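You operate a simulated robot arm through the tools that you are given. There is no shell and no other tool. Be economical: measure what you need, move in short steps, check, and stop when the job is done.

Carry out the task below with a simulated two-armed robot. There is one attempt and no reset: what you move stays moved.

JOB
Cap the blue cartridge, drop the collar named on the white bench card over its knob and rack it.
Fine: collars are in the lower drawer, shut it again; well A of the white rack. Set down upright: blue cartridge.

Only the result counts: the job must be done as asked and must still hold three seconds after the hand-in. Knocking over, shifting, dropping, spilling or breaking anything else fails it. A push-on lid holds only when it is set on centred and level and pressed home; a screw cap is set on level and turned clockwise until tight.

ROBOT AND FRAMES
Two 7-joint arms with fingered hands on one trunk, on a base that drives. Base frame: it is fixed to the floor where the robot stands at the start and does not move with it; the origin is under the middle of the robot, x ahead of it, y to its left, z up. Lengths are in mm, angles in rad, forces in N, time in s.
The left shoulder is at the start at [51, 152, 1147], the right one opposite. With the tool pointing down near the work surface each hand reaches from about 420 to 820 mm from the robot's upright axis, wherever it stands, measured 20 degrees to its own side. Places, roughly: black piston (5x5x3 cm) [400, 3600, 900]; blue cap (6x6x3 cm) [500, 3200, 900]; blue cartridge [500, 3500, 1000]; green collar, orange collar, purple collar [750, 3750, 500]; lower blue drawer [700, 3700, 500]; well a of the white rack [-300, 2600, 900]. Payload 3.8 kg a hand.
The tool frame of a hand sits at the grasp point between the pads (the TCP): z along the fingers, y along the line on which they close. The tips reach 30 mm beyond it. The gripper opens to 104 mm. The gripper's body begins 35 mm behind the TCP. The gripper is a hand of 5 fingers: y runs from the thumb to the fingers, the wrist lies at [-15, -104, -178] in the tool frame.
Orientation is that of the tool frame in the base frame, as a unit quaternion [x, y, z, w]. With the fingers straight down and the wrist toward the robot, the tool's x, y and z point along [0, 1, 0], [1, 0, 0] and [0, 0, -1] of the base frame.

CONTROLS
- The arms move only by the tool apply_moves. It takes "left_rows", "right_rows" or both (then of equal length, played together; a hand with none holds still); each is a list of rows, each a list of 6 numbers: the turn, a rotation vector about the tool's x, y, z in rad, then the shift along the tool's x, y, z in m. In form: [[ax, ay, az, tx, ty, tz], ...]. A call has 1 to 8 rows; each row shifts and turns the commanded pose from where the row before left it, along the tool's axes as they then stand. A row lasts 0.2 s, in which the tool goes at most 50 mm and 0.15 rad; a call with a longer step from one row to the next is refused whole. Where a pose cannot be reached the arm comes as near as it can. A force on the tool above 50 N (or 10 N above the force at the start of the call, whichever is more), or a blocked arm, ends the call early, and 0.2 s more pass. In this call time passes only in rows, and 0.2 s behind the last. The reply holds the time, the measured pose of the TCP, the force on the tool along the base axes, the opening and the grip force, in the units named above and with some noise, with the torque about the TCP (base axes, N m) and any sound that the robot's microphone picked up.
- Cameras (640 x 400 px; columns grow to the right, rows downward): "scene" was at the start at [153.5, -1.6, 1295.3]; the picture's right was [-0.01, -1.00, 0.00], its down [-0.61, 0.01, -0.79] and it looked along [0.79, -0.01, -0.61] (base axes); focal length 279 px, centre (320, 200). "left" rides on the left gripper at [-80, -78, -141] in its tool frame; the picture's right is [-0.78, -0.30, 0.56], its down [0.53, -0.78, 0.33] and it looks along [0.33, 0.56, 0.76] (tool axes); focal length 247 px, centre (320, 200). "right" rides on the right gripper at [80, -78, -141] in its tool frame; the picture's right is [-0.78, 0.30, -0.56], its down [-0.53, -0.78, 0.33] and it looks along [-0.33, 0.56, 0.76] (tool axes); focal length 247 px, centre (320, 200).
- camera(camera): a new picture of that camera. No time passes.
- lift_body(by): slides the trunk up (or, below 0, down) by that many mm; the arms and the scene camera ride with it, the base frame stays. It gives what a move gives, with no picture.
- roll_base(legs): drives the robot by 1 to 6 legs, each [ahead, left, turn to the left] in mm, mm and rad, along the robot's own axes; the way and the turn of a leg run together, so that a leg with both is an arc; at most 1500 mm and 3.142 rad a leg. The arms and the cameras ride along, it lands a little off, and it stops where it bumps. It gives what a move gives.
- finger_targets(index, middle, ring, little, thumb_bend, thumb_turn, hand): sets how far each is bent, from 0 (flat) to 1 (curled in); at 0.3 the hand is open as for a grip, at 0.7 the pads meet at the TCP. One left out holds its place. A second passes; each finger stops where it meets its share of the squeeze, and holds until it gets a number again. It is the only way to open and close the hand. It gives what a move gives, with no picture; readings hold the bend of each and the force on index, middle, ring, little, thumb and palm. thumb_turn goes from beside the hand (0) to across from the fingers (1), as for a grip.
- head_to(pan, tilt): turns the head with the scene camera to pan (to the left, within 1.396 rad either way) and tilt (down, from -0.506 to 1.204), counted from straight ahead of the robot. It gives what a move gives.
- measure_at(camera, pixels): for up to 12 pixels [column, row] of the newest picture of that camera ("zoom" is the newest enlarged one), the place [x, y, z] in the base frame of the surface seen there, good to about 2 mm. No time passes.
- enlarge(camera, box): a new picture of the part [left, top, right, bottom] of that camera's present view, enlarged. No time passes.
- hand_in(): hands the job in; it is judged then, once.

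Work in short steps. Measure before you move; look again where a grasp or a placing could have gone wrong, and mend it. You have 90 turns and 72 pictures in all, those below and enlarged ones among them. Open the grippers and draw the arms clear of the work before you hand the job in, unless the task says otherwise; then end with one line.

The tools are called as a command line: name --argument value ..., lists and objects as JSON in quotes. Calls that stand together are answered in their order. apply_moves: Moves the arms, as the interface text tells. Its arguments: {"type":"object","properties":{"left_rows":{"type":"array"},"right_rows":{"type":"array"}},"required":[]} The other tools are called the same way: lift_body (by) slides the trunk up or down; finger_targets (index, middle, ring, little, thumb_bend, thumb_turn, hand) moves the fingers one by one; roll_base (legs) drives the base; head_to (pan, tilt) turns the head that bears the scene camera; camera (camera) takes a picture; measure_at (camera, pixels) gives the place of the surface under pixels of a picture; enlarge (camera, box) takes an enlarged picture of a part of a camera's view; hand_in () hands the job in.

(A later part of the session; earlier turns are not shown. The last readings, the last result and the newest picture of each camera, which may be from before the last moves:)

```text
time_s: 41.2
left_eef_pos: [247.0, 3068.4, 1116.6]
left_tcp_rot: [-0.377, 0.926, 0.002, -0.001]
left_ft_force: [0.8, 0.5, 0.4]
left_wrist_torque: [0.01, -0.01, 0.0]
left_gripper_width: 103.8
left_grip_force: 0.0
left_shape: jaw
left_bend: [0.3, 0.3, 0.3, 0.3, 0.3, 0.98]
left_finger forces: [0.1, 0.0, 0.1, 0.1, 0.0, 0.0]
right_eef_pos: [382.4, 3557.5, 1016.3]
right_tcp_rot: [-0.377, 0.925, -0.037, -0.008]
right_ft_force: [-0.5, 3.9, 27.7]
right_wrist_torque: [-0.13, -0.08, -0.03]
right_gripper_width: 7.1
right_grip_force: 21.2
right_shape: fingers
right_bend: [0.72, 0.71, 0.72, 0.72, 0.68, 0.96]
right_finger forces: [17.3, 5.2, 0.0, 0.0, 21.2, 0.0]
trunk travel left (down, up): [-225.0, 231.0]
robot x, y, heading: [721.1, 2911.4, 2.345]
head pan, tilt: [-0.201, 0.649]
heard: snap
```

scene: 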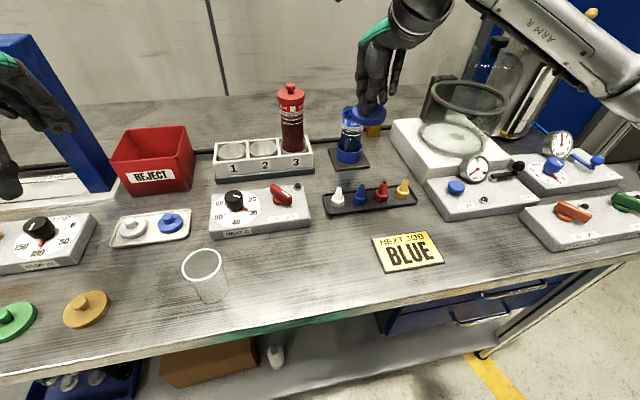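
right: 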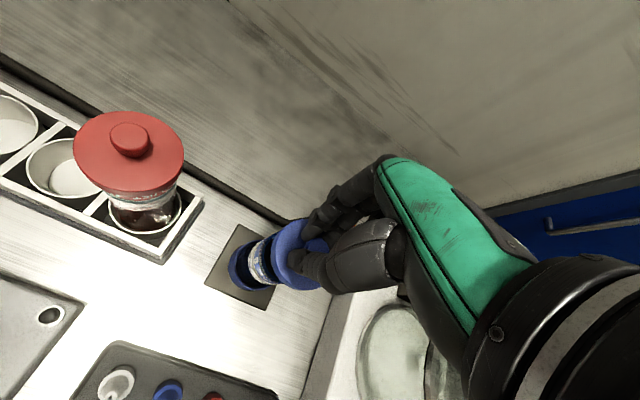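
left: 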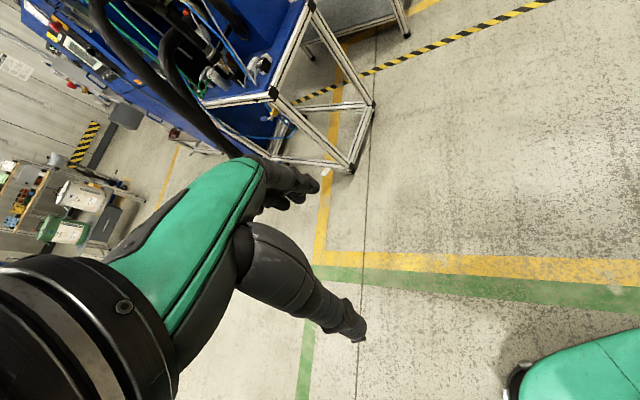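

A snap was heard at 28 N. I look at the cap seating.

enlarge --camera "scene" --box '[300, 85, 412, 165]'

```text
5.00 times, centred on (356, 125) of scene
```

zoom: 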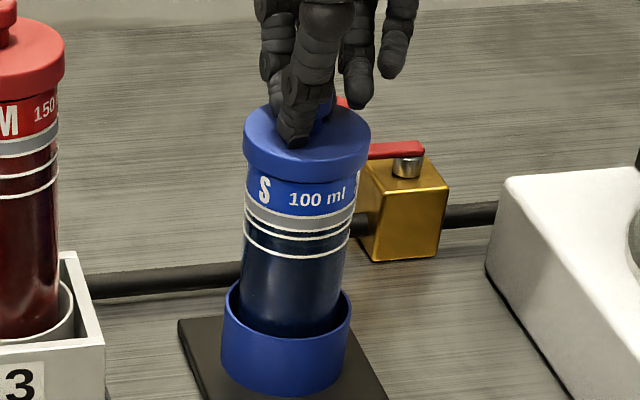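

The cap is seated. I ease up, open the fingers and lift clear.

apply_moves --right_rows '[[0, 0, 0, 0.0003, -0.0005, -0.006]]'

finger_targets --hand "right" --index 0.5 --middle 0.5 --ring 0.5 --little 0.5 --thumb_bend 0.5

apply_moves --right_rows '[[0, 0, 0, 0.001, -0.002, -0.025], [0, 0, 0, 0.001, -0.002, -0.025], [0, 0, 0, 0.001, -0.002, -0.025], [0, 0, 0, 0, 0, -0.02], [-0.075, -0.042, 0, 0, 0, 0], [0, 0, 0, 0, -0.045, 0], [0, 0, 0, 0, -0.045, 0], [0, 0, 0, 0, -0.045, 0]]'

enlarge --camera "scene" --box '[300, 85, 412, 165]'

```text
time_s: 41.6
left_eef_pos: [247.4, 3070.1, 1116.1]
left_tcp_rot: [-0.377, 0.926, -0.001, 0.0]
left_ft_force: [-0.7, 0.0, 1.1]
left_wrist_torque: [-0.05, 0.01, -0.01]
left_gripper_width: 103.5
left_grip_force: 0.1
left_shape: jaw
left_bend: [0.3, 0.3, 0.3, 0.3, 0.3, 0.98]
left_finger forces: [0.0, 0.0, 0.0, 0.1, 0.0, 0.1]
right_eef_pos: [382.3, 3558.9, 1016.1]
right_tcp_rot: [-0.377, 0.925, -0.042, -0.005]
right_ft_force: [-2.8, 1.2, 17.2]
right_wrist_torque: [0.04, 0.11, 0.0]
right_gripper_width: 7.1
right_grip_force: 16.4
right_shape: fingers
right_bend: [0.72, 0.71, 0.72, 0.72, 0.67, 0.96]
right_finger forces: [18.1, 3.9, 0.0, 0.0, 10.4, 0.0]
trunk travel left (down, up): [-225.0, 231.0]
robot x, y, heading: [720.6, 2905.4, 2.346]
head pan, tilt: [-0.201, 0.649]
```

```text
time_s: 42.6
left_eef_pos: [247.1, 3067.9, 1117.3]
left_tcp_rot: [-0.377, 0.926, 0.002, 0.0]
left_ft_force: [0.0, -0.4, -0.2]
left_wrist_torque: [0.03, 0.01, 0.02]
left_gripper_width: 103.9
left_grip_force: 0.0
left_shape: jaw
left_bend: [0.3, 0.3, 0.3, 0.3, 0.3, 0.98]
left_finger forces: [0.0, 0.1, 0.0, 0.0, 0.0, 0.1]
right_eef_pos: [383.5, 3557.1, 1020.5]
right_tcp_rot: [-0.376, 0.926, -0.039, -0.007]
right_ft_force: [1.1, 0.9, 25.3]
right_wrist_torque: [0.59, 0.3, -0.02]
right_gripper_width: 47.6
right_grip_force: 14.5
right_shape: fingers
right_bend: [0.53, 0.51, 0.5, 0.5, 0.5, 0.97]
right_finger forces: [9.3, 19.7, 0.0, 0.0, 0.0, 0.0]
trunk travel left (down, up): [-225.0, 231.0]
robot x, y, heading: [723.9, 2906.1, 2.349]
head pan, tilt: [-0.201, 0.649]
```

```text
time_s: 44.4
left_eef_pos: [246.4, 3071.2, 1115.4]
left_tcp_rot: [-0.377, 0.926, 0.001, -0.001]
left_ft_force: [0.0, 0.2, -0.2]
left_wrist_torque: [-0.02, 0.01, -0.01]
left_gripper_width: 103.8
left_grip_force: 0.0
left_shape: jaw
left_bend: [0.3, 0.3, 0.3, 0.3, 0.3, 0.98]
left_finger forces: [0.0, 0.0, 0.0, 0.1, 0.0, 0.1]
right_eef_pos: [478.4, 3466.4, 1113.4]
right_tcp_rot: [-0.377, 0.926, 0.001, 0.0]
right_ft_force: [1.0, -0.3, 0.4]
right_wrist_torque: [0.0, 0.01, 0.01]
right_gripper_width: 51.8
right_grip_force: 0.0
right_shape: fingers
right_bend: [0.5, 0.5, 0.5, 0.5, 0.5, 0.97]
right_finger forces: [0.0, 0.0, 0.0, 0.1, 0.0, 0.0]
trunk travel left (down, up): [-225.0, 231.0]
robot x, y, heading: [721.2, 2907.8, 2.344]
head pan, tilt: [-0.201, 0.649]
```

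```text
5.00 times, centred on (356, 125) of scene
```

zoom: 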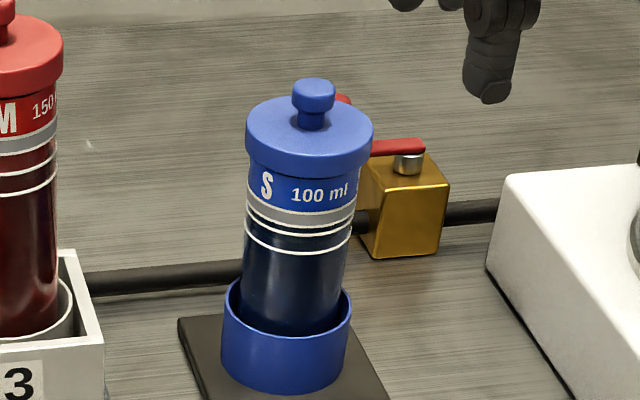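

Cap seated level with its knob upright. Next the drawer: I retract the right hand, drive 410 back and 350 right, and lower the trunk.

apply_moves --right_rows '[[0, 0, 0, 0, -0.045, 0], [0, 0, 0, 0, -0.045, 0]]'

roll_base --legs '[[-410, 0, 0], [0, -350, 0]]'

lift_body --by -220

head_to --pan -0.25 --tilt 0.6

camera --camera "scene"

```text
time_s: 45.0
left_eef_pos: [247.1, 3070.1, 1115.9]
left_tcp_rot: [-0.377, 0.926, 0.0, 0.0]
left_ft_force: [-0.5, -0.5, -0.8]
left_wrist_torque: [0.02, 0.0, 0.02]
left_gripper_width: 103.8
left_grip_force: 0.0
left_shape: jaw
left_bend: [0.3, 0.3, 0.3, 0.3, 0.3, 0.98]
left_finger forces: [0.0, 0.0, 0.1, 0.0, 0.0, 0.0]
right_eef_pos: [542.1, 3398.8, 1111.7]
right_tcp_rot: [-0.378, 0.926, 0.001, -0.001]
right_ft_force: [-0.4, -0.8, -0.2]
right_wrist_torque: [0.0, 0.02, -0.01]
right_gripper_width: 51.6
right_grip_force: 0.1
right_shape: fingers
right_bend: [0.5, 0.5, 0.5, 0.5, 0.5, 0.97]
right_finger forces: [0.0, 0.1, 0.0, 0.1, 0.0, 0.1]
trunk travel left (down, up): [-225.0, 231.0]
robot x, y, heading: [718.4, 2907.3, 2.346]
head pan, tilt: [-0.201, 0.649]
```

```text
time_s: 49.4
left_eef_pos: [775.8, 3020.3, 1115.1]
left_tcp_rot: [-0.379, 0.925, 0.0, 0.0]
left_ft_force: [0.1, -0.8, 0.0]
left_wrist_torque: [-0.03, 0.0, 0.0]
left_gripper_width: 103.6
left_grip_force: 0.1
left_shape: jaw
left_bend: [0.3, 0.3, 0.3, 0.3, 0.3, 0.98]
left_finger forces: [0.0, 0.0, 0.0, 0.1, 0.0, 0.0]
right_eef_pos: [1068.8, 3349.5, 1110.7]
right_tcp_rot: [-0.378, 0.926, 0.0, 0.001]
right_ft_force: [-0.6, 0.4, 0.3]
right_wrist_torque: [0.0, 0.0, 0.0]
right_gripper_width: 51.7
right_grip_force: 0.0
right_shape: fingers
right_bend: [0.5, 0.5, 0.5, 0.5, 0.5, 0.97]
right_finger forces: [0.0, 0.0, 0.0, 0.0, 0.1, 0.0]
trunk travel left (down, up): [-225.0, 231.0]
robot x, y, heading: [1252.5, 2857.9, 2.347]
head pan, tilt: [-0.201, 0.649]
```

```text
time_s: 51.7
left_eef_pos: [777.2, 3019.6, 896.2]
left_tcp_rot: [-0.379, 0.925, 0.001, 0.0]
left_ft_force: [0.1, 0.0, -0.2]
left_wrist_torque: [0.01, 0.0, 0.04]
left_gripper_width: 103.8
left_grip_force: 0.0
left_shape: jaw
left_bend: [0.3, 0.3, 0.3, 0.3, 0.3, 0.98]
left_finger forces: [0.1, 0.0, 0.0, 0.0, 0.0, 0.1]
right_eef_pos: [1070.0, 3350.2, 891.4]
right_tcp_rot: [-0.38, 0.925, 0.001, 0.0]
right_ft_force: [0.2, -0.4, -0.1]
right_wrist_torque: [0.01, 0.02, -0.02]
right_gripper_width: 51.9
right_grip_force: 0.0
right_shape: fingers
right_bend: [0.5, 0.5, 0.5, 0.5, 0.5, 0.97]
right_finger forces: [0.0, 0.0, 0.0, 0.0, 0.1, 0.0]
trunk travel left (down, up): [-5.0, 451.0]
robot x, y, heading: [1253.8, 2857.3, 2.351]
head pan, tilt: [-0.201, 0.649]
```

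```text
time_s: 52.3
left_eef_pos: [776.9, 3021.0, 895.9]
left_tcp_rot: [-0.38, 0.925, 0.0, -0.001]
left_ft_force: [-0.7, 0.2, 0.1]
left_wrist_torque: [0.01, -0.02, 0.02]
left_gripper_width: 103.6
left_grip_force: 0.2
left_shape: jaw
left_bend: [0.3, 0.3, 0.3, 0.3, 0.3, 0.98]
left_finger forces: [0.0, 0.0, 0.0, 0.0, 0.1, 0.1]
right_eef_pos: [1068.7, 3350.2, 890.9]
right_tcp_rot: [-0.379, 0.926, 0.0, 0.0]
right_ft_force: [-0.7, -0.1, 0.8]
right_wrist_torque: [0.01, 0.04, 0.01]
right_gripper_width: 51.9
right_grip_force: 0.2
right_shape: fingers
right_bend: [0.5, 0.5, 0.5, 0.5, 0.5, 0.97]
right_finger forces: [0.0, 0.0, 0.0, 0.0, 0.1, 0.0]
trunk travel left (down, up): [-5.0, 451.0]
robot x, y, heading: [1252.0, 2857.0, 2.345]
head pan, tilt: [-0.25, 0.6]
```

```text
42 pictures are left
```

scene: 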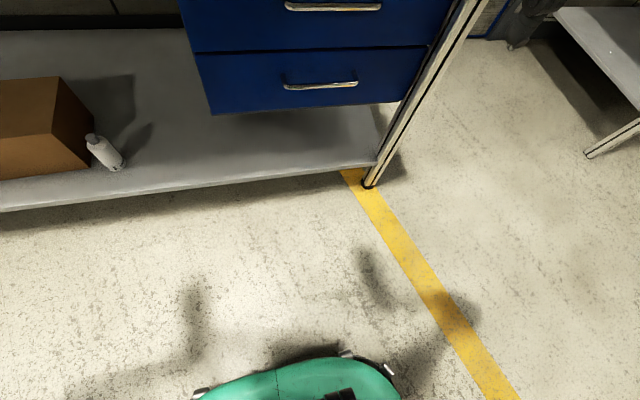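

The lower drawer handle is at (320,85). I measure handle and face.

measure_at --camera "scene" --pixels '[[287, 87], [320, 87], [355, 83], [320, 84], [250, 90], [400, 80], [320, 70], [320, 100], [333, 7], [200, 57], [430, 48], [212, 113]]'

enlarge --camera "scene" --box '[270, 60, 370, 120]'

```text
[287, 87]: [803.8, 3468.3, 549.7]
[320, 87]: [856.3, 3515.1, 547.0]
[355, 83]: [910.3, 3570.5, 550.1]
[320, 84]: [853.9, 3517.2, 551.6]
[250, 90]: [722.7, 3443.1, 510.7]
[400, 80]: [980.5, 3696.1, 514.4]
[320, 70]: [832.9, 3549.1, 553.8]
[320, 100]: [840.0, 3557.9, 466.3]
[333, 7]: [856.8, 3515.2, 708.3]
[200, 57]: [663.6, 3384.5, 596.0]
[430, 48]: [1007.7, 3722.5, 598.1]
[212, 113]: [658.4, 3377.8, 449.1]
```

```text
6.40 times, centred on (320, 90) of scene
```

zoom: 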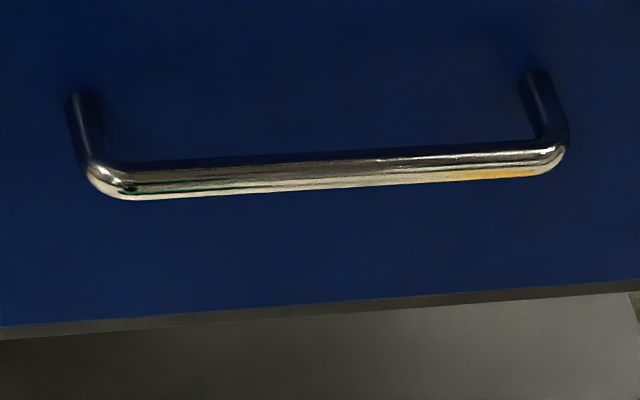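

Handle centre (857,3518,549.5), 39 mm off the face, hand is ~270 mm short. I lower the right hand to z≈600, then pitch the fingers forward ~65°.

apply_moves --right_rows '[[0, 0, 0, 0, 0, 0.048], [0, 0, 0, 0, 0, 0.048], [0, 0, 0, 0, 0, 0.048], [0, 0, 0, 0, 0, 0.048], [0, 0, 0, 0, 0, 0.048], [0, 0, 0, 0, 0, 0.048]]'

apply_moves --right_rows '[[-0.141, 0, 0, 0.004, 0, 0], [-0.141, 0, 0, 0.004, 0, 0], [-0.141, 0, 0, 0.004, 0, 0], [-0.141, 0, 0, 0.004, 0, 0], [-0.141, 0, 0, 0.004, 0, 0], [-0.141, 0, 0, 0.004, 0, 0], [-0.141, 0, 0, 0.004, 0, 0], [-0.141, 0, 0, 0.004, 0, 0]]'

finger_targets --hand "right" --index 0.3 --middle 0.3 --ring 0.3 --little 0.3 --thumb_bend 0.3

camera --camera "scene"

```text
time_s: 53.7
left_eef_pos: [778.3, 3020.6, 894.3]
left_tcp_rot: [-0.379, 0.925, -0.001, 0.0]
left_ft_force: [0.1, 0.1, 0.9]
left_wrist_torque: [0.0, 0.03, -0.01]
left_gripper_width: 103.7
left_grip_force: 0.0
left_shape: jaw
left_bend: [0.3, 0.3, 0.3, 0.3, 0.3, 0.98]
left_finger forces: [0.0, 0.0, 0.0, 0.0, 0.1, 0.1]
right_eef_pos: [1050.8, 3365.2, 607.7]
right_tcp_rot: [-0.379, 0.926, 0.0, 0.0]
right_ft_force: [-0.3, 0.4, 0.3]
right_wrist_torque: [-0.01, 0.0, -0.01]
right_gripper_width: 51.6
right_grip_force: 0.1
right_shape: fingers
right_bend: [0.5, 0.5, 0.5, 0.5, 0.5, 0.97]
right_finger forces: [0.0, 0.0, 0.1, 0.0, 0.1, 0.0]
right hand out of reach, approached as far as the arm can: row 2, 3, 4
trunk travel left (down, up): [-5.0, 451.0]
robot x, y, heading: [1252.7, 2859.3, 2.351]
head pan, tilt: [-0.25, 0.6]
```

```text
time_s: 55.5
left_eef_pos: [777.8, 3019.8, 895.3]
left_tcp_rot: [-0.38, 0.925, 0.0, 0.0]
left_ft_force: [1.0, -0.3, -0.2]
left_wrist_torque: [-0.01, -0.02, 0.01]
left_gripper_width: 103.8
left_grip_force: 0.1
left_shape: jaw
left_bend: [0.3, 0.3, 0.3, 0.3, 0.3, 0.98]
left_finger forces: [0.0, 0.1, 0.0, 0.0, 0.0, 0.1]
right_eef_pos: [1044.2, 3367.7, 604.7]
right_tcp_rot: [-0.377, 0.921, 0.086, -0.035]
right_ft_force: [-1.0, -0.8, -0.4]
right_wrist_torque: [-0.02, -0.03, 0.0]
right_gripper_width: 51.7
right_grip_force: 0.0
right_shape: fingers
right_bend: [0.5, 0.5, 0.5, 0.5, 0.5, 0.97]
right_finger forces: [0.0, 0.0, 0.0, 0.0, 0.0, 0.0]
right hand out of reach, approached as far as the arm can: row 2, 3, 4, 5, 6, 7, 8
trunk travel left (down, up): [-5.0, 451.0]
robot x, y, heading: [1254.9, 2859.8, 2.35]
head pan, tilt: [-0.25, 0.6]
```

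```text
time_s: 56.5
left_eef_pos: [777.5, 3021.1, 893.7]
left_tcp_rot: [-0.38, 0.925, 0.0, 0.0]
left_ft_force: [-0.4, -0.1, 0.3]
left_wrist_torque: [0.0, -0.01, 0.0]
left_gripper_width: 103.7
left_grip_force: 0.1
left_shape: jaw
left_bend: [0.3, 0.3, 0.3, 0.3, 0.3, 0.98]
left_finger forces: [0.1, 0.0, 0.0, 0.1, 0.0, 0.0]
right_eef_pos: [1045.0, 3366.9, 604.7]
right_tcp_rot: [-0.377, 0.921, 0.086, -0.036]
right_ft_force: [0.6, 0.1, -0.6]
right_wrist_torque: [0.0, 0.02, 0.0]
right_gripper_width: 102.8
right_grip_force: 0.0
right_shape: fingers
right_bend: [0.3, 0.3, 0.3, 0.3, 0.3, 0.97]
right_finger forces: [0.0, 0.0, 0.0, 0.0, 0.0, 0.0]
trunk travel left (down, up): [-5.0, 451.0]
robot x, y, heading: [1252.7, 2858.3, 2.344]
head pan, tilt: [-0.25, 0.6]
```

```text
40 pictures are left
```

scene: 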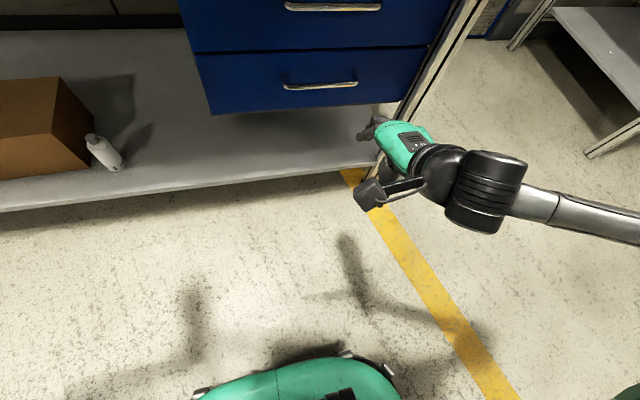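

The forward-pitched pose isn't reachable so near; I test where the command stands with one small row.

apply_moves --right_rows '[[0, 0, 0, 0, 0.0085, 0.018], [0, 0, 0, 0, 0.0085, 0.018]]'

```text
time_s: 57.1
left_eef_pos: [777.8, 3021.4, 894.6]
left_tcp_rot: [-0.379, 0.926, 0.0, 0.0]
left_ft_force: [0.3, -0.3, -0.1]
left_wrist_torque: [0.01, 0.03, -0.01]
left_gripper_width: 103.6
left_grip_force: 0.0
left_shape: jaw
left_bend: [0.3, 0.3, 0.3, 0.3, 0.3, 0.98]
left_finger forces: [0.0, 0.1, 0.0, 0.0, 0.0, 0.0]
right_eef_pos: [1044.1, 3367.5, 605.5]
right_tcp_rot: [-0.377, 0.922, 0.087, -0.035]
right_ft_force: [0.0, -0.4, -0.7]
right_wrist_torque: [-0.02, 0.02, 0.0]
right_gripper_width: 102.5
right_grip_force: 0.1
right_shape: fingers
right_bend: [0.3, 0.3, 0.3, 0.3, 0.3, 0.97]
right_finger forces: [0.0, 0.0, 0.0, 0.0, 0.0, 0.0]
right hand out of reach, approached as far as the arm can: row 1, 2
trunk travel left (down, up): [-5.0, 451.0]
robot x, y, heading: [1254.4, 2860.3, 2.347]
head pan, tilt: [-0.25, 0.6]
```

It stayed put; I undo part of the tilt (+0.63) to find where the command becomes reachable.

apply_moves --right_rows '[[0.14, 0, 0, 0, 0, 0], [0.14, 0, 0, 0, 0, 0], [0.14, 0, 0, 0, 0, 0], [0.14, 0, 0, 0, 0, 0], [0.07, 0, 0, 0, 0, 0]]'

```text
time_s: 58.3
left_eef_pos: [777.7, 3021.2, 894.4]
left_tcp_rot: [-0.378, 0.926, 0.0, 0.0]
left_ft_force: [0.5, -0.6, 0.1]
left_wrist_torque: [0.01, -0.01, 0.0]
left_gripper_width: 103.5
left_grip_force: 0.0
left_shape: jaw
left_bend: [0.3, 0.3, 0.3, 0.3, 0.3, 0.98]
left_finger forces: [0.1, 0.1, 0.1, 0.1, 0.0, 0.0]
right_eef_pos: [1045.1, 3366.4, 604.8]
right_tcp_rot: [-0.37, 0.902, -0.205, 0.084]
right_ft_force: [-0.9, 0.2, -0.1]
right_wrist_torque: [-0.02, 0.01, -0.01]
right_gripper_width: 103.0
right_grip_force: 0.0
right_shape: fingers
right_bend: [0.3, 0.3, 0.3, 0.3, 0.3, 0.97]
right_finger forces: [0.0, 0.0, 0.1, 0.0, 0.0, 0.0]
trunk travel left (down, up): [-5.0, 451.0]
robot x, y, heading: [1253.8, 2856.5, 2.348]
head pan, tilt: [-0.25, 0.6]
```

The command follows the reached pose. I level the hand again and go 130 mm forward, then try pitching there.

apply_moves --right_rows '[[-0.147, 0, 0, 0, 0, 0], [-0.147, 0, 0, 0, 0, 0], [-0.147, 0, 0, 0, 0, 0], [0, 0, 0, 0.006, 0.045, 0], [0, 0, 0, 0.006, 0.045, 0], [0, 0, 0, 0.006, 0.04, 0]]'

apply_moves --right_rows '[[-0.13, 0, 0, 0, 0, 0], [-0.13, 0, 0, 0, 0, 0], [-0.13, 0, 0, 0, 0, 0], [-0.13, 0, 0, 0, 0, 0]]'

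```text
time_s: 59.7
left_eef_pos: [777.1, 3020.8, 894.6]
left_tcp_rot: [-0.378, 0.926, -0.001, 0.0]
left_ft_force: [-0.1, -0.8, 0.0]
left_wrist_torque: [0.0, -0.02, 0.05]
left_gripper_width: 104.0
left_grip_force: 0.0
left_shape: jaw
left_bend: [0.3, 0.3, 0.3, 0.3, 0.3, 0.98]
left_finger forces: [0.1, 0.0, 0.0, 0.0, 0.0, 0.1]
right_eef_pos: [942.7, 3448.4, 604.7]
right_tcp_rot: [-0.378, 0.926, -0.002, 0.001]
right_ft_force: [0.4, 0.7, -0.5]
right_wrist_torque: [0.01, -0.01, -0.01]
right_gripper_width: 102.9
right_grip_force: 0.2
right_shape: fingers
right_bend: [0.3, 0.3, 0.3, 0.3, 0.3, 0.97]
right_finger forces: [0.0, 0.0, 0.0, 0.0, 0.0, 0.0]
trunk travel left (down, up): [-5.0, 451.0]
robot x, y, heading: [1252.2, 2859.4, 2.348]
head pan, tilt: [-0.25, 0.6]
```

```text
time_s: 60.7
left_eef_pos: [778.6, 3020.6, 895.5]
left_tcp_rot: [-0.38, 0.925, -0.001, 0.0]
left_ft_force: [-0.4, 0.9, 0.2]
left_wrist_torque: [0.01, 0.02, 0.01]
left_gripper_width: 103.6
left_grip_force: 0.1
left_shape: jaw
left_bend: [0.3, 0.3, 0.3, 0.3, 0.3, 0.98]
left_finger forces: [0.1, 0.1, 0.0, 0.1, 0.1, 0.1]
right_eef_pos: [941.8, 3459.7, 624.8]
right_tcp_rot: [-0.382, 0.909, 0.154, -0.06]
right_ft_force: [0.0, -0.5, 0.2]
right_wrist_torque: [0.03, 0.02, 0.0]
right_gripper_width: 103.0
right_grip_force: 0.1
right_shape: fingers
right_bend: [0.3, 0.3, 0.3, 0.3, 0.3, 0.97]
right_finger forces: [0.0, 0.0, 0.1, 0.0, 0.1, 0.0]
right hand out of reach, approached as far as the arm can: row 3, 4
trunk travel left (down, up): [-5.0, 451.0]
robot x, y, heading: [1254.0, 2860.5, 2.352]
head pan, tilt: [-0.25, 0.6]
```

Tilt of −0.33 reached, enough to slip fingers behind the bar from above. I set the fingers to 0.52 and go to the approach point 50 mm back from the handle.

finger_targets --hand "right" --index 0.52 --middle 0.52 --ring 0.52 --little 0.52 --thumb_bend 0.52

apply_moves --right_rows '[[0, 0, 0, 0.0095, 0.03, 0.022], [0, 0, 0, 0.0095, 0.03, 0.022]]'

camera --camera "scene"

camera --camera "right"

```text
time_s: 61.7
left_eef_pos: [776.8, 3021.3, 895.1]
left_tcp_rot: [-0.379, 0.926, 0.0, 0.001]
left_ft_force: [-0.4, 0.3, -0.1]
left_wrist_torque: [-0.01, -0.01, 0.0]
left_gripper_width: 103.5
left_grip_force: 0.0
left_shape: jaw
left_bend: [0.3, 0.3, 0.3, 0.3, 0.3, 0.98]
left_finger forces: [0.0, 0.0, 0.0, 0.0, 0.1, 0.1]
right_eef_pos: [940.5, 3460.7, 623.8]
right_tcp_rot: [-0.382, 0.909, 0.154, -0.059]
right_ft_force: [0.9, -0.2, 0.4]
right_wrist_torque: [-0.01, 0.03, -0.04]
right_gripper_width: 47.8
right_grip_force: 0.1
right_shape: fingers
right_bend: [0.52, 0.52, 0.52, 0.52, 0.52, 0.97]
right_finger forces: [0.1, 0.1, 0.0, 0.0, 0.0, 0.0]
trunk travel left (down, up): [-5.0, 451.0]
robot x, y, heading: [1251.9, 2857.9, 2.347]
head pan, tilt: [-0.25, 0.6]
```

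```text
time_s: 62.3
left_eef_pos: [778.0, 3020.6, 894.3]
left_tcp_rot: [-0.38, 0.925, -0.001, 0.001]
left_ft_force: [0.0, -0.3, 0.1]
left_wrist_torque: [0.03, 0.0, 0.0]
left_gripper_width: 103.9
left_grip_force: 0.0
left_shape: jaw
left_bend: [0.3, 0.3, 0.3, 0.3, 0.3, 0.98]
left_finger forces: [0.1, 0.0, 0.0, 0.0, 0.0, 0.0]
right_eef_pos: [876.0, 3496.7, 602.2]
right_tcp_rot: [-0.382, 0.909, 0.154, -0.059]
right_ft_force: [-0.4, 0.0, 0.1]
right_wrist_torque: [0.01, -0.02, -0.01]
right_gripper_width: 47.3
right_grip_force: 0.0
right_shape: fingers
right_bend: [0.52, 0.52, 0.52, 0.52, 0.52, 0.97]
right_finger forces: [0.1, 0.1, 0.0, 0.0, 0.0, 0.0]
trunk travel left (down, up): [-5.0, 451.0]
robot x, y, heading: [1254.1, 2855.8, 2.346]
head pan, tilt: [-0.25, 0.6]
```

```text
39 pictures are left
```

scene: 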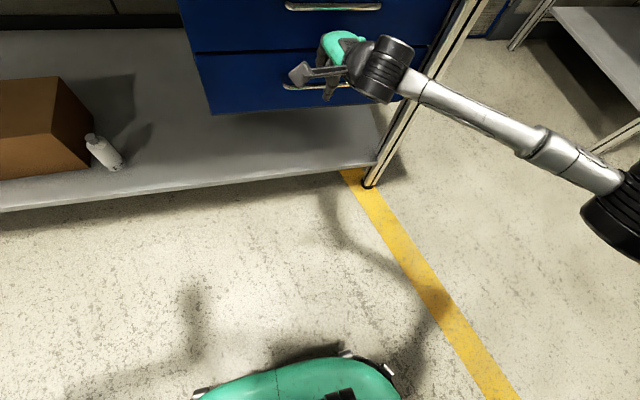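

```text
38 pictures are left
```

right: 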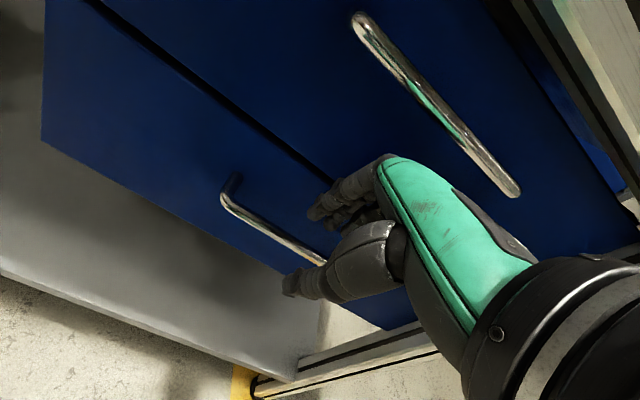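

The bar lies between thumb (lower) and fingers. I slide 50 mm along the fingers.

apply_moves --right_rows '[[0, 0, 0, 0, 0, 0.02], [0, 0, 0, 0, 0, 0.02], [0, 0, 0, 0, 0, 0.008]]'

finger_targets --hand "right" --index 0.72 --middle 0.72 --ring 0.72 --little 0.72 --thumb_bend 0.72

camera --camera "right"

```text
time_s: 63.1
left_eef_pos: [777.3, 3020.7, 895.2]
left_tcp_rot: [-0.378, 0.926, 0.0, 0.001]
left_ft_force: [-1.0, -0.9, -0.2]
left_wrist_torque: [0.02, -0.02, -0.02]
left_gripper_width: 103.6
left_grip_force: 0.0
left_shape: jaw
left_bend: [0.3, 0.3, 0.3, 0.3, 0.3, 0.98]
left_finger forces: [0.0, 0.0, 0.0, 0.0, 0.1, 0.1]
right_eef_pos: [865.2, 3508.0, 556.4]
right_tcp_rot: [-0.382, 0.909, 0.155, -0.06]
right_ft_force: [0.2, 0.4, -0.6]
right_wrist_torque: [-0.02, 0.01, 0.03]
right_gripper_width: 47.2
right_grip_force: 0.0
right_shape: fingers
right_bend: [0.52, 0.52, 0.52, 0.52, 0.52, 0.97]
right_finger forces: [0.0, 0.0, 0.1, 0.0, 0.1, 0.0]
trunk travel left (down, up): [-5.0, 451.0]
robot x, y, heading: [1252.5, 2859.4, 2.347]
head pan, tilt: [-0.25, 0.6]
```

```text
time_s: 64.1
left_eef_pos: [777.9, 3020.6, 894.4]
left_tcp_rot: [-0.378, 0.926, 0.0, -0.001]
left_ft_force: [-0.3, -0.1, -0.3]
left_wrist_torque: [0.04, 0.04, -0.01]
left_gripper_width: 103.6
left_grip_force: 0.0
left_shape: jaw
left_bend: [0.3, 0.3, 0.3, 0.3, 0.3, 0.98]
left_finger forces: [0.0, 0.0, 0.0, 0.0, 0.1, 0.0]
right_eef_pos: [866.5, 3508.7, 556.1]
right_tcp_rot: [-0.383, 0.909, 0.154, -0.059]
right_ft_force: [3.9, -0.6, -0.5]
right_wrist_torque: [0.32, 0.19, 0.07]
right_gripper_width: 1.1
right_grip_force: 16.6
right_shape: fingers
right_bend: [0.72, 0.7, 0.71, 0.72, 0.7, 0.97]
right_finger forces: [2.7, 19.7, 3.7, 2.8, 3.1, 0.1]
trunk travel left (down, up): [-5.0, 451.0]
robot x, y, heading: [1252.2, 2857.8, 2.349]
head pan, tilt: [-0.25, 0.6]
```

```text
37 pictures are left
```

right: 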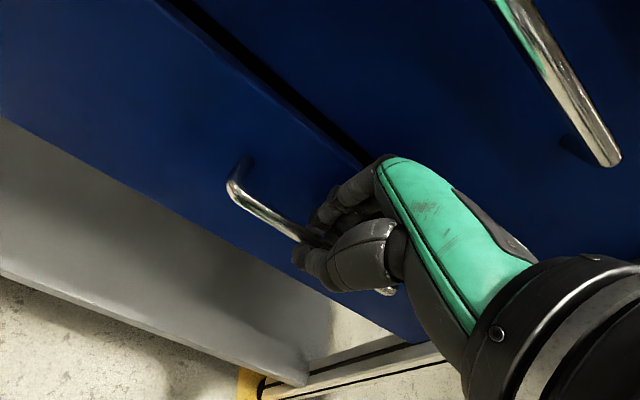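

The handle is gripped. I pull the drawer by driving the base straight back 120 mm, then check.

roll_base --legs '[[-120, 0, 0]]'

camera --camera "scene"

```text
time_s: 65.4
left_eef_pos: [863.2, 2933.3, 894.3]
left_tcp_rot: [-0.379, 0.925, 0.0, 0.0]
left_ft_force: [-0.2, 0.7, 0.5]
left_wrist_torque: [0.02, 0.05, 0.03]
left_gripper_width: 103.6
left_grip_force: 0.1
left_shape: jaw
left_bend: [0.3, 0.3, 0.3, 0.3, 0.3, 0.98]
left_finger forces: [0.0, 0.1, 0.1, 0.1, 0.0, 0.0]
right_eef_pos: [952.3, 3420.4, 557.2]
right_tcp_rot: [-0.381, 0.91, 0.154, -0.058]
right_ft_force: [0.8, 2.4, -2.7]
right_wrist_torque: [0.32, 0.31, 0.07]
right_gripper_width: 1.2
right_grip_force: 15.2
right_shape: fingers
right_bend: [0.71, 0.71, 0.71, 0.72, 0.7, 0.97]
right_finger forces: [3.6, 16.9, 4.5, 2.4, 2.9, 0.0]
trunk travel left (down, up): [-5.0, 451.0]
robot x, y, heading: [1335.2, 2769.2, 2.348]
head pan, tilt: [-0.25, 0.6]
```

```text
36 pictures are left
```

scene: 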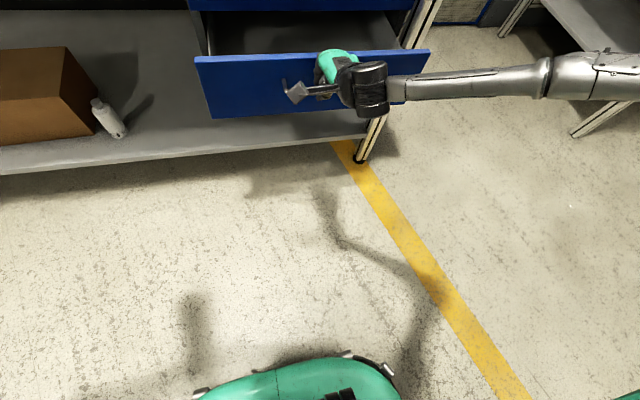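

The drawer opens. I pull on by another 130 mm and look.

roll_base --legs '[[-130, 0, 0]]'

head_to --pan -0.25 --tilt 0.5

camera --camera "scene"

```text
time_s: 66.6
left_eef_pos: [953.4, 2842.6, 895.2]
left_tcp_rot: [-0.378, 0.926, 0.0, -0.001]
left_ft_force: [-0.2, 0.3, 0.1]
left_wrist_torque: [0.0, 0.03, 0.03]
left_gripper_width: 103.8
left_grip_force: 0.1
left_shape: jaw
left_bend: [0.3, 0.3, 0.3, 0.3, 0.3, 0.98]
left_finger forces: [0.1, 0.0, 0.1, 0.0, 0.0, 0.0]
right_eef_pos: [1042.0, 3328.7, 556.5]
right_tcp_rot: [-0.381, 0.91, 0.155, -0.059]
right_ft_force: [0.9, 3.4, -2.9]
right_wrist_torque: [0.37, 0.26, 0.08]
right_gripper_width: 1.2
right_grip_force: 15.1
right_shape: fingers
right_bend: [0.71, 0.71, 0.71, 0.72, 0.7, 0.97]
right_finger forces: [3.4, 16.7, 4.4, 2.5, 2.9, 0.1]
trunk travel left (down, up): [-5.0, 451.0]
robot x, y, heading: [1428.4, 2680.0, 2.345]
head pan, tilt: [-0.25, 0.6]
```

```text
time_s: 67.3
left_eef_pos: [953.1, 2842.2, 894.1]
left_tcp_rot: [-0.378, 0.926, 0.0, 0.0]
left_ft_force: [-0.6, -0.8, 0.3]
left_wrist_torque: [-0.03, 0.0, 0.04]
left_gripper_width: 103.7
left_grip_force: 0.1
left_shape: jaw
left_bend: [0.3, 0.3, 0.3, 0.3, 0.3, 0.98]
left_finger forces: [0.0, 0.1, 0.0, 0.0, 0.0, 0.0]
right_eef_pos: [1042.8, 3328.8, 557.1]
right_tcp_rot: [-0.381, 0.91, 0.153, -0.06]
right_ft_force: [2.0, -1.6, -1.4]
right_wrist_torque: [0.48, 0.33, 0.06]
right_gripper_width: 0.9
right_grip_force: 15.7
right_shape: fingers
right_bend: [0.71, 0.71, 0.71, 0.72, 0.7, 0.97]
right_finger forces: [3.0, 19.7, 3.9, 2.5, 3.2, 0.0]
trunk travel left (down, up): [-5.0, 451.0]
robot x, y, heading: [1431.3, 2680.3, 2.35]
head pan, tilt: [-0.25, 0.499]
```

```text
35 pictures are left
```

scene: 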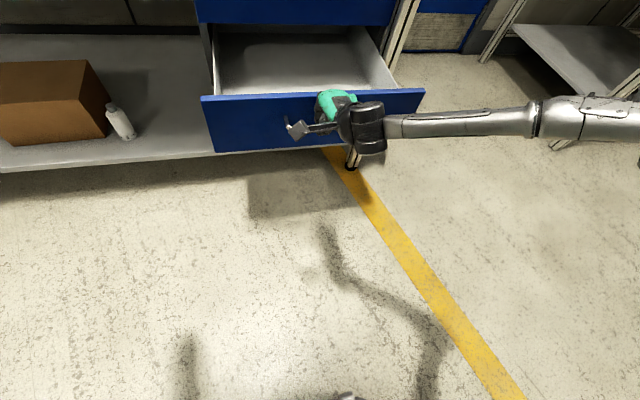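

Open 250 mm; collars are hidden behind the front. I release the bar, withdraw upward along the fingers, and raise the trunk to look in.

finger_targets --hand "right" --index 0.52 --middle 0.52 --ring 0.52 --little 0.52 --thumb_bend 0.5

apply_moves --right_rows '[[0, 0, 0, 0, 0, -0.02], [0, 0, 0, 0, 0, -0.03], [0, 0, 0, 0, 0, -0.04], [0, 0, 0, 0, 0, -0.045], [0, 0, 0, 0, 0, -0.045], [0, 0, 0, 0, 0, -0.045]]'

lift_body --by 200

head_to --pan -0.25 --tilt 0.75

camera --camera "scene"

```text
time_s: 68.3
left_eef_pos: [953.2, 2843.0, 895.3]
left_tcp_rot: [-0.378, 0.926, 0.0, 0.0]
left_ft_force: [-0.4, 0.7, -0.5]
left_wrist_torque: [0.01, -0.02, 0.02]
left_gripper_width: 103.8
left_grip_force: 0.1
left_shape: jaw
left_bend: [0.3, 0.3, 0.3, 0.3, 0.3, 0.98]
left_finger forces: [0.0, 0.0, 0.1, 0.1, 0.0, 0.0]
right_eef_pos: [1041.5, 3329.4, 557.9]
right_tcp_rot: [-0.382, 0.909, 0.153, -0.059]
right_ft_force: [-0.4, 0.4, -0.1]
right_wrist_torque: [0.0, -0.01, -0.03]
right_gripper_width: 49.1
right_grip_force: 0.0
right_shape: fingers
right_bend: [0.52, 0.52, 0.52, 0.52, 0.5, 0.97]
right_finger forces: [0.0, 0.1, 0.1, 0.0, 0.1, 0.0]
trunk travel left (down, up): [-5.0, 451.0]
robot x, y, heading: [1429.0, 2680.7, 2.35]
head pan, tilt: [-0.25, 0.499]
```

```text
time_s: 69.7
left_eef_pos: [953.1, 2841.7, 896.2]
left_tcp_rot: [-0.379, 0.925, 0.0, 0.001]
left_ft_force: [0.9, -0.8, 0.5]
left_wrist_torque: [-0.01, -0.01, 0.01]
left_gripper_width: 103.5
left_grip_force: 0.1
left_shape: jaw
left_bend: [0.3, 0.3, 0.3, 0.3, 0.3, 0.98]
left_finger forces: [0.1, 0.0, 0.0, 0.1, 0.0, 0.0]
right_eef_pos: [1092.8, 3276.1, 771.2]
right_tcp_rot: [-0.382, 0.909, 0.154, -0.058]
right_ft_force: [1.6, -0.4, -0.7]
right_wrist_torque: [0.02, 0.01, 0.0]
right_gripper_width: 49.0
right_grip_force: 0.0
right_shape: fingers
right_bend: [0.52, 0.52, 0.52, 0.52, 0.5, 0.97]
right_finger forces: [0.0, 0.1, 0.0, 0.1, 0.0, 0.0]
trunk travel left (down, up): [-5.0, 451.0]
robot x, y, heading: [1429.3, 2676.9, 2.346]
head pan, tilt: [-0.25, 0.499]
```

```text
time_s: 71.9
left_eef_pos: [952.5, 2842.5, 1094.5]
left_tcp_rot: [-0.378, 0.926, -0.001, 0.0]
left_ft_force: [-0.3, -0.1, -0.8]
left_wrist_torque: [-0.02, 0.01, 0.0]
left_gripper_width: 103.5
left_grip_force: 0.0
left_shape: jaw
left_bend: [0.3, 0.3, 0.3, 0.3, 0.3, 0.98]
left_finger forces: [0.0, 0.0, 0.0, 0.1, 0.1, 0.0]
right_eef_pos: [1091.1, 3277.3, 969.0]
right_tcp_rot: [-0.382, 0.909, 0.154, -0.058]
right_ft_force: [0.1, 0.5, -0.3]
right_wrist_torque: [0.01, 0.03, -0.01]
right_gripper_width: 49.1
right_grip_force: 0.1
right_shape: fingers
right_bend: [0.52, 0.52, 0.52, 0.52, 0.5, 0.97]
right_finger forces: [0.1, 0.0, 0.0, 0.1, 0.0, 0.0]
trunk travel left (down, up): [-205.0, 251.0]
robot x, y, heading: [1428.9, 2680.3, 2.347]
head pan, tilt: [-0.25, 0.499]
```

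```text
time_s: 72.6
left_eef_pos: [953.0, 2842.7, 1094.2]
left_tcp_rot: [-0.378, 0.926, 0.0, 0.0]
left_ft_force: [0.8, -0.1, 0.7]
left_wrist_torque: [0.01, 0.01, 0.03]
left_gripper_width: 103.7
left_grip_force: 0.1
left_shape: jaw
left_bend: [0.3, 0.3, 0.3, 0.3, 0.3, 0.98]
left_finger forces: [0.0, 0.0, 0.0, 0.0, 0.1, 0.0]
right_eef_pos: [1092.4, 3276.9, 971.2]
right_tcp_rot: [-0.381, 0.91, 0.155, -0.059]
right_ft_force: [0.0, 0.3, -0.1]
right_wrist_torque: [0.0, 0.0, 0.01]
right_gripper_width: 49.3
right_grip_force: 0.0
right_shape: fingers
right_bend: [0.52, 0.52, 0.52, 0.52, 0.5, 0.97]
right_finger forces: [0.1, 0.0, 0.0, 0.1, 0.1, 0.0]
trunk travel left (down, up): [-205.0, 251.0]
robot x, y, heading: [1430.9, 2677.5, 2.346]
head pan, tilt: [-0.25, 0.75]
```

```text
34 pictures are left
```

scene: 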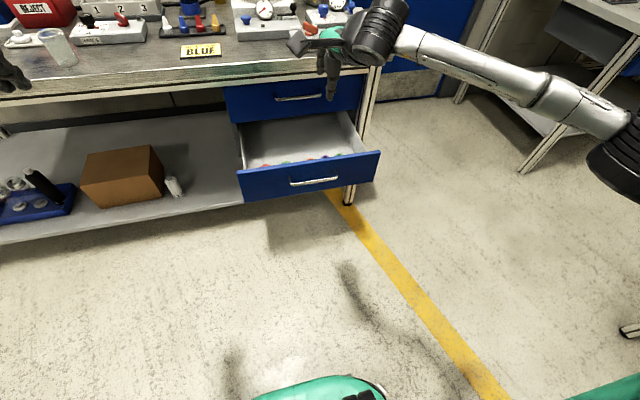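

Collars' tops show just behind the drawer front. I look with the right hand camera.

camera --camera "right"

```text
33 pictures are left
```

right: 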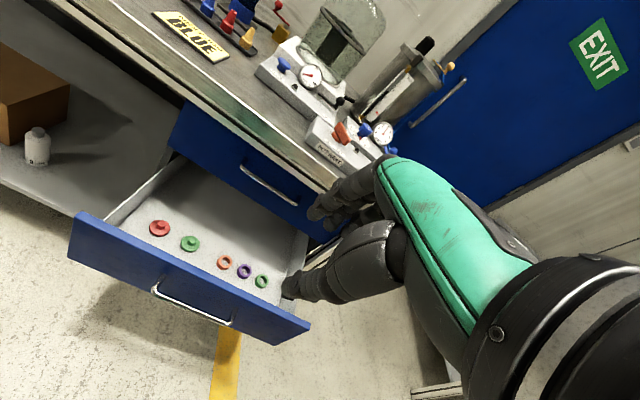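

The purple ring collar is at (244,271), between orange and green. I zoom and measure.

enlarge --camera "right" --box '[140, 200, 300, 300]'

measure_at --camera "zoom" --pixels '[[392, 275], [438, 290], [410, 265], [418, 305], [395, 290], [335, 255], [485, 325], [415, 283], [440, 225], [300, 300], [560, 280], [500, 390]]'

```text
4.00 times, centred on (220, 250) of right
```

zoom: 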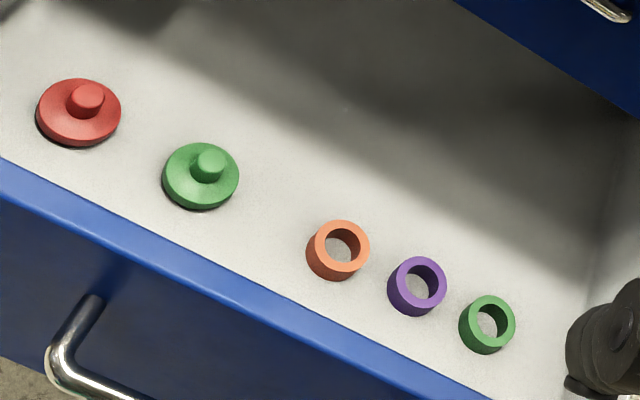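

```text
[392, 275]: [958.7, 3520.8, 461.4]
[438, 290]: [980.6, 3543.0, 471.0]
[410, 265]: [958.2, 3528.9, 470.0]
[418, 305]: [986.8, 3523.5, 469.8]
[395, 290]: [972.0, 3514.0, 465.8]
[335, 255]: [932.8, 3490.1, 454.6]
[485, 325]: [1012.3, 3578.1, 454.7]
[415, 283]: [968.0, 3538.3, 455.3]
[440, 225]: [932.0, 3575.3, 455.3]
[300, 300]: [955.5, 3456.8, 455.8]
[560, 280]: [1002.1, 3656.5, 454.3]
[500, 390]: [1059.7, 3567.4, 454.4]
```

Purple collar centre ≈ (972,3529), z 455–471, neighbours ~54 mm off. I level the hand, retract 60 mm, drive 265 ahead and lower the trunk.

apply_moves --right_rows '[[0.11, 0, 0, 0, 0, 0], [0.11, 0, 0, 0, 0, 0], [0.11, 0, 0, 0, 0, 0], [0, 0, 0, -0.03, -0.04, 0], [0, 0, 0, -0.04, -0.02, 0], [0, 0, 0, -0.02, 0, 0]]'

finger_targets --hand "right" --index 0.45 --middle 0.45 --ring 1.0 --little 1.0 --thumb_bend 0.45

roll_base --legs '[[262, 0, 0]]'

lift_body --by -203

camera --camera "right"

```text
time_s: 74.0
left_eef_pos: [952.9, 2841.1, 1095.3]
left_tcp_rot: [-0.379, 0.925, -0.001, 0.0]
left_ft_force: [0.9, 0.1, 0.7]
left_wrist_torque: [0.05, 0.02, -0.02]
left_gripper_width: 103.7
left_grip_force: 0.1
left_shape: jaw
left_bend: [0.3, 0.3, 0.3, 0.3, 0.3, 0.98]
left_finger forces: [0.0, 0.1, 0.1, 0.0, 0.0, 0.0]
right_eef_pos: [1199.6, 3298.2, 969.3]
right_tcp_rot: [-0.386, 0.922, 0.002, 0.004]
right_ft_force: [-0.5, -0.4, 0.7]
right_wrist_torque: [-0.02, 0.0, 0.01]
right_gripper_width: 49.0
right_grip_force: 0.0
right_shape: fingers
right_bend: [0.52, 0.52, 0.52, 0.52, 0.5, 0.97]
right_finger forces: [0.0, 0.1, 0.0, 0.0, 0.1, 0.1]
trunk travel left (down, up): [-205.0, 251.0]
robot x, y, heading: [1429.1, 2677.1, 2.347]
head pan, tilt: [-0.25, 0.75]
```

```text
time_s: 75.0
left_eef_pos: [952.7, 2842.0, 1095.5]
left_tcp_rot: [-0.379, 0.925, 0.0, 0.0]
left_ft_force: [0.1, -0.3, 0.1]
left_wrist_torque: [-0.03, -0.03, 0.02]
left_gripper_width: 103.5
left_grip_force: 0.0
left_shape: jaw
left_bend: [0.3, 0.3, 0.3, 0.3, 0.3, 0.98]
left_finger forces: [0.1, 0.1, 0.0, 0.0, 0.0, 0.0]
right_eef_pos: [1199.2, 3298.0, 970.5]
right_tcp_rot: [-0.386, 0.922, 0.003, 0.005]
right_ft_force: [0.3, 0.6, 0.4]
right_wrist_torque: [0.0, 0.03, -0.01]
right_gripper_width: 64.2
right_grip_force: 0.1
right_shape: fingers
right_bend: [0.45, 0.45, 1.0, 1.0, 0.45, 0.97]
right_finger forces: [0.0, 0.0, 0.0, 0.0, 0.0, 0.0]
trunk travel left (down, up): [-205.0, 251.0]
robot x, y, heading: [1429.0, 2681.1, 2.347]
head pan, tilt: [-0.25, 0.75]
```

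```text
time_s: 76.9
left_eef_pos: [770.7, 3024.4, 1095.0]
left_tcp_rot: [-0.381, 0.925, 0.0, 0.0]
left_ft_force: [0.3, 0.6, 0.0]
left_wrist_torque: [0.01, 0.0, 0.0]
left_gripper_width: 104.1
left_grip_force: 0.0
left_shape: jaw
left_bend: [0.3, 0.3, 0.3, 0.3, 0.3, 0.98]
left_finger forces: [0.0, 0.0, 0.0, 0.0, 0.0, 0.0]
right_eef_pos: [1014.1, 3482.0, 971.2]
right_tcp_rot: [-0.388, 0.922, 0.003, 0.005]
right_ft_force: [-0.4, 0.5, 0.2]
right_wrist_torque: [0.02, -0.01, 0.0]
right_gripper_width: 64.7
right_grip_force: 0.1
right_shape: fingers
right_bend: [0.45, 0.45, 1.0, 1.0, 0.45, 0.97]
right_finger forces: [0.0, 0.0, 0.2, 0.0, 0.0, 0.0]
trunk travel left (down, up): [-205.0, 251.0]
robot x, y, heading: [1244.4, 2858.7, 2.351]
head pan, tilt: [-0.25, 0.75]
```

```text
time_s: 79.1
left_eef_pos: [771.4, 3024.0, 892.7]
left_tcp_rot: [-0.38, 0.925, 0.001, 0.0]
left_ft_force: [-0.1, 0.4, 0.0]
left_wrist_torque: [0.01, 0.04, -0.03]
left_gripper_width: 104.0
left_grip_force: 0.1
left_shape: jaw
left_bend: [0.3, 0.3, 0.3, 0.3, 0.3, 0.98]
left_finger forces: [0.0, 0.1, 0.1, 0.1, 0.0, 0.1]
right_eef_pos: [1016.3, 3482.9, 767.6]
right_tcp_rot: [-0.387, 0.922, 0.003, 0.004]
right_ft_force: [0.7, -0.8, -0.1]
right_wrist_torque: [-0.01, 0.02, -0.01]
right_gripper_width: 64.5
right_grip_force: 0.0
right_shape: fingers
right_bend: [0.45, 0.45, 1.0, 1.0, 0.45, 0.97]
right_finger forces: [0.1, 0.0, 0.0, 0.1, 0.0, 0.1]
trunk travel left (down, up): [-2.0, 454.0]
robot x, y, heading: [1246.8, 2863.5, 2.355]
head pan, tilt: [-0.25, 0.75]
```

```text
31 pictures are left
```

right: 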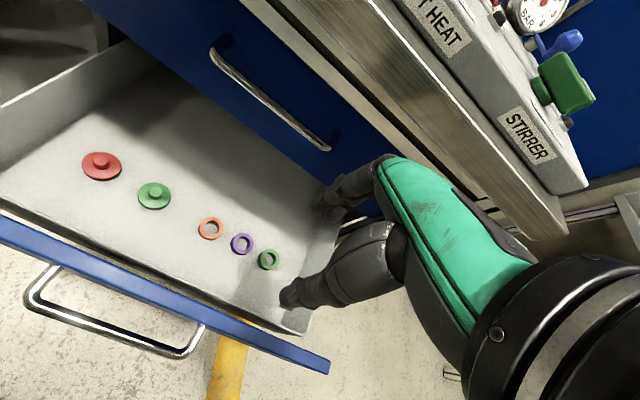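

I re-measure the collars from this nearer view.

measure_at --camera "right" --pixels '[[233, 241], [252, 243], [243, 233], [240, 253], [210, 222], [210, 239], [268, 253], [265, 268], [242, 243], [320, 365], [322, 140], [330, 220]]'

enlarge --camera "right" --box '[180, 170, 340, 270]'

```text
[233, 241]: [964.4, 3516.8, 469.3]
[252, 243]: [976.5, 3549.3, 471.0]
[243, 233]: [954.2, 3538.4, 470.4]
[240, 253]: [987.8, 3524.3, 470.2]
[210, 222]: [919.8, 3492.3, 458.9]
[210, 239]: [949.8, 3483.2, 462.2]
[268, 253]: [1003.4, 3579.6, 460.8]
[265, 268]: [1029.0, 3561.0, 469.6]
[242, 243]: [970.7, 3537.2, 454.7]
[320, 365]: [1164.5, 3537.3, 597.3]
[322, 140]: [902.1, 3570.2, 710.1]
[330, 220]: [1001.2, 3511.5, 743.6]
```

```text
4.00 times, centred on (260, 220) of right
```

zoom: 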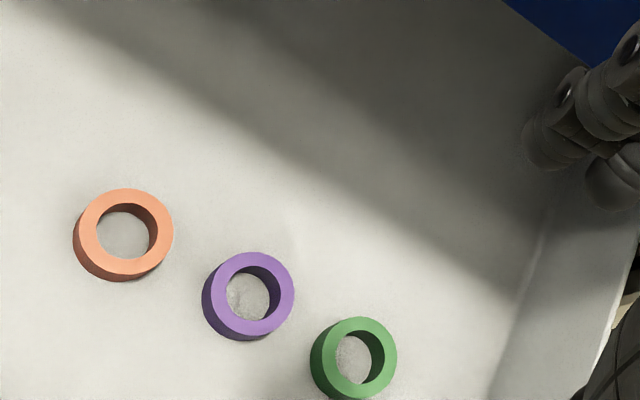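

Purple centre ≈ (970.7,3532), outer Ø36. I move 67 forward, 3 right, and down 225.

apply_moves --right_rows '[[0, 0, 0, -0.0015, 0.034, 0], [0, 0, 0, -0.0015, 0.033, 0], [0, 0, 0, 0, 0, 0.045], [0, 0, 0, 0, 0, 0.045], [0, 0, 0, 0, 0, 0.045], [0, 0, 0, 0, 0, 0.045], [0, 0, 0, 0, 0, 0.045]]'

camera --camera "right"

```text
time_s: 80.7
left_eef_pos: [769.8, 3025.6, 891.0]
left_tcp_rot: [-0.381, 0.925, 0.0, 0.0]
left_ft_force: [-0.3, 0.3, -0.7]
left_wrist_torque: [0.01, -0.03, -0.01]
left_gripper_width: 103.7
left_grip_force: 0.0
left_shape: jaw
left_bend: [0.3, 0.3, 0.3, 0.3, 0.3, 0.98]
left_finger forces: [0.1, 0.0, 0.1, 0.1, 0.0, 0.0]
right_eef_pos: [969.0, 3533.4, 543.5]
right_tcp_rot: [-0.387, 0.922, 0.003, 0.005]
right_ft_force: [-0.1, 0.3, -0.3]
right_wrist_torque: [0.02, -0.01, -0.01]
right_gripper_width: 64.8
right_grip_force: 0.0
right_shape: fingers
right_bend: [0.45, 0.45, 1.0, 1.0, 0.45, 0.97]
right_finger forces: [0.0, 0.0, 0.0, 0.0, 0.1, 0.0]
trunk travel left (down, up): [-2.0, 454.0]
robot x, y, heading: [1250.4, 2865.4, 2.35]
head pan, tilt: [-0.25, 0.75]
```

```text
29 pictures are left
```

right: 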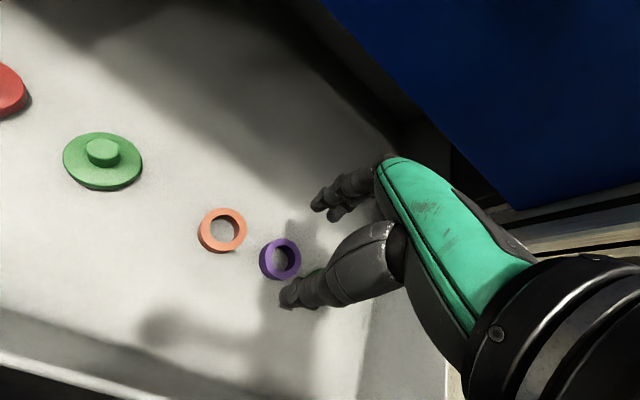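

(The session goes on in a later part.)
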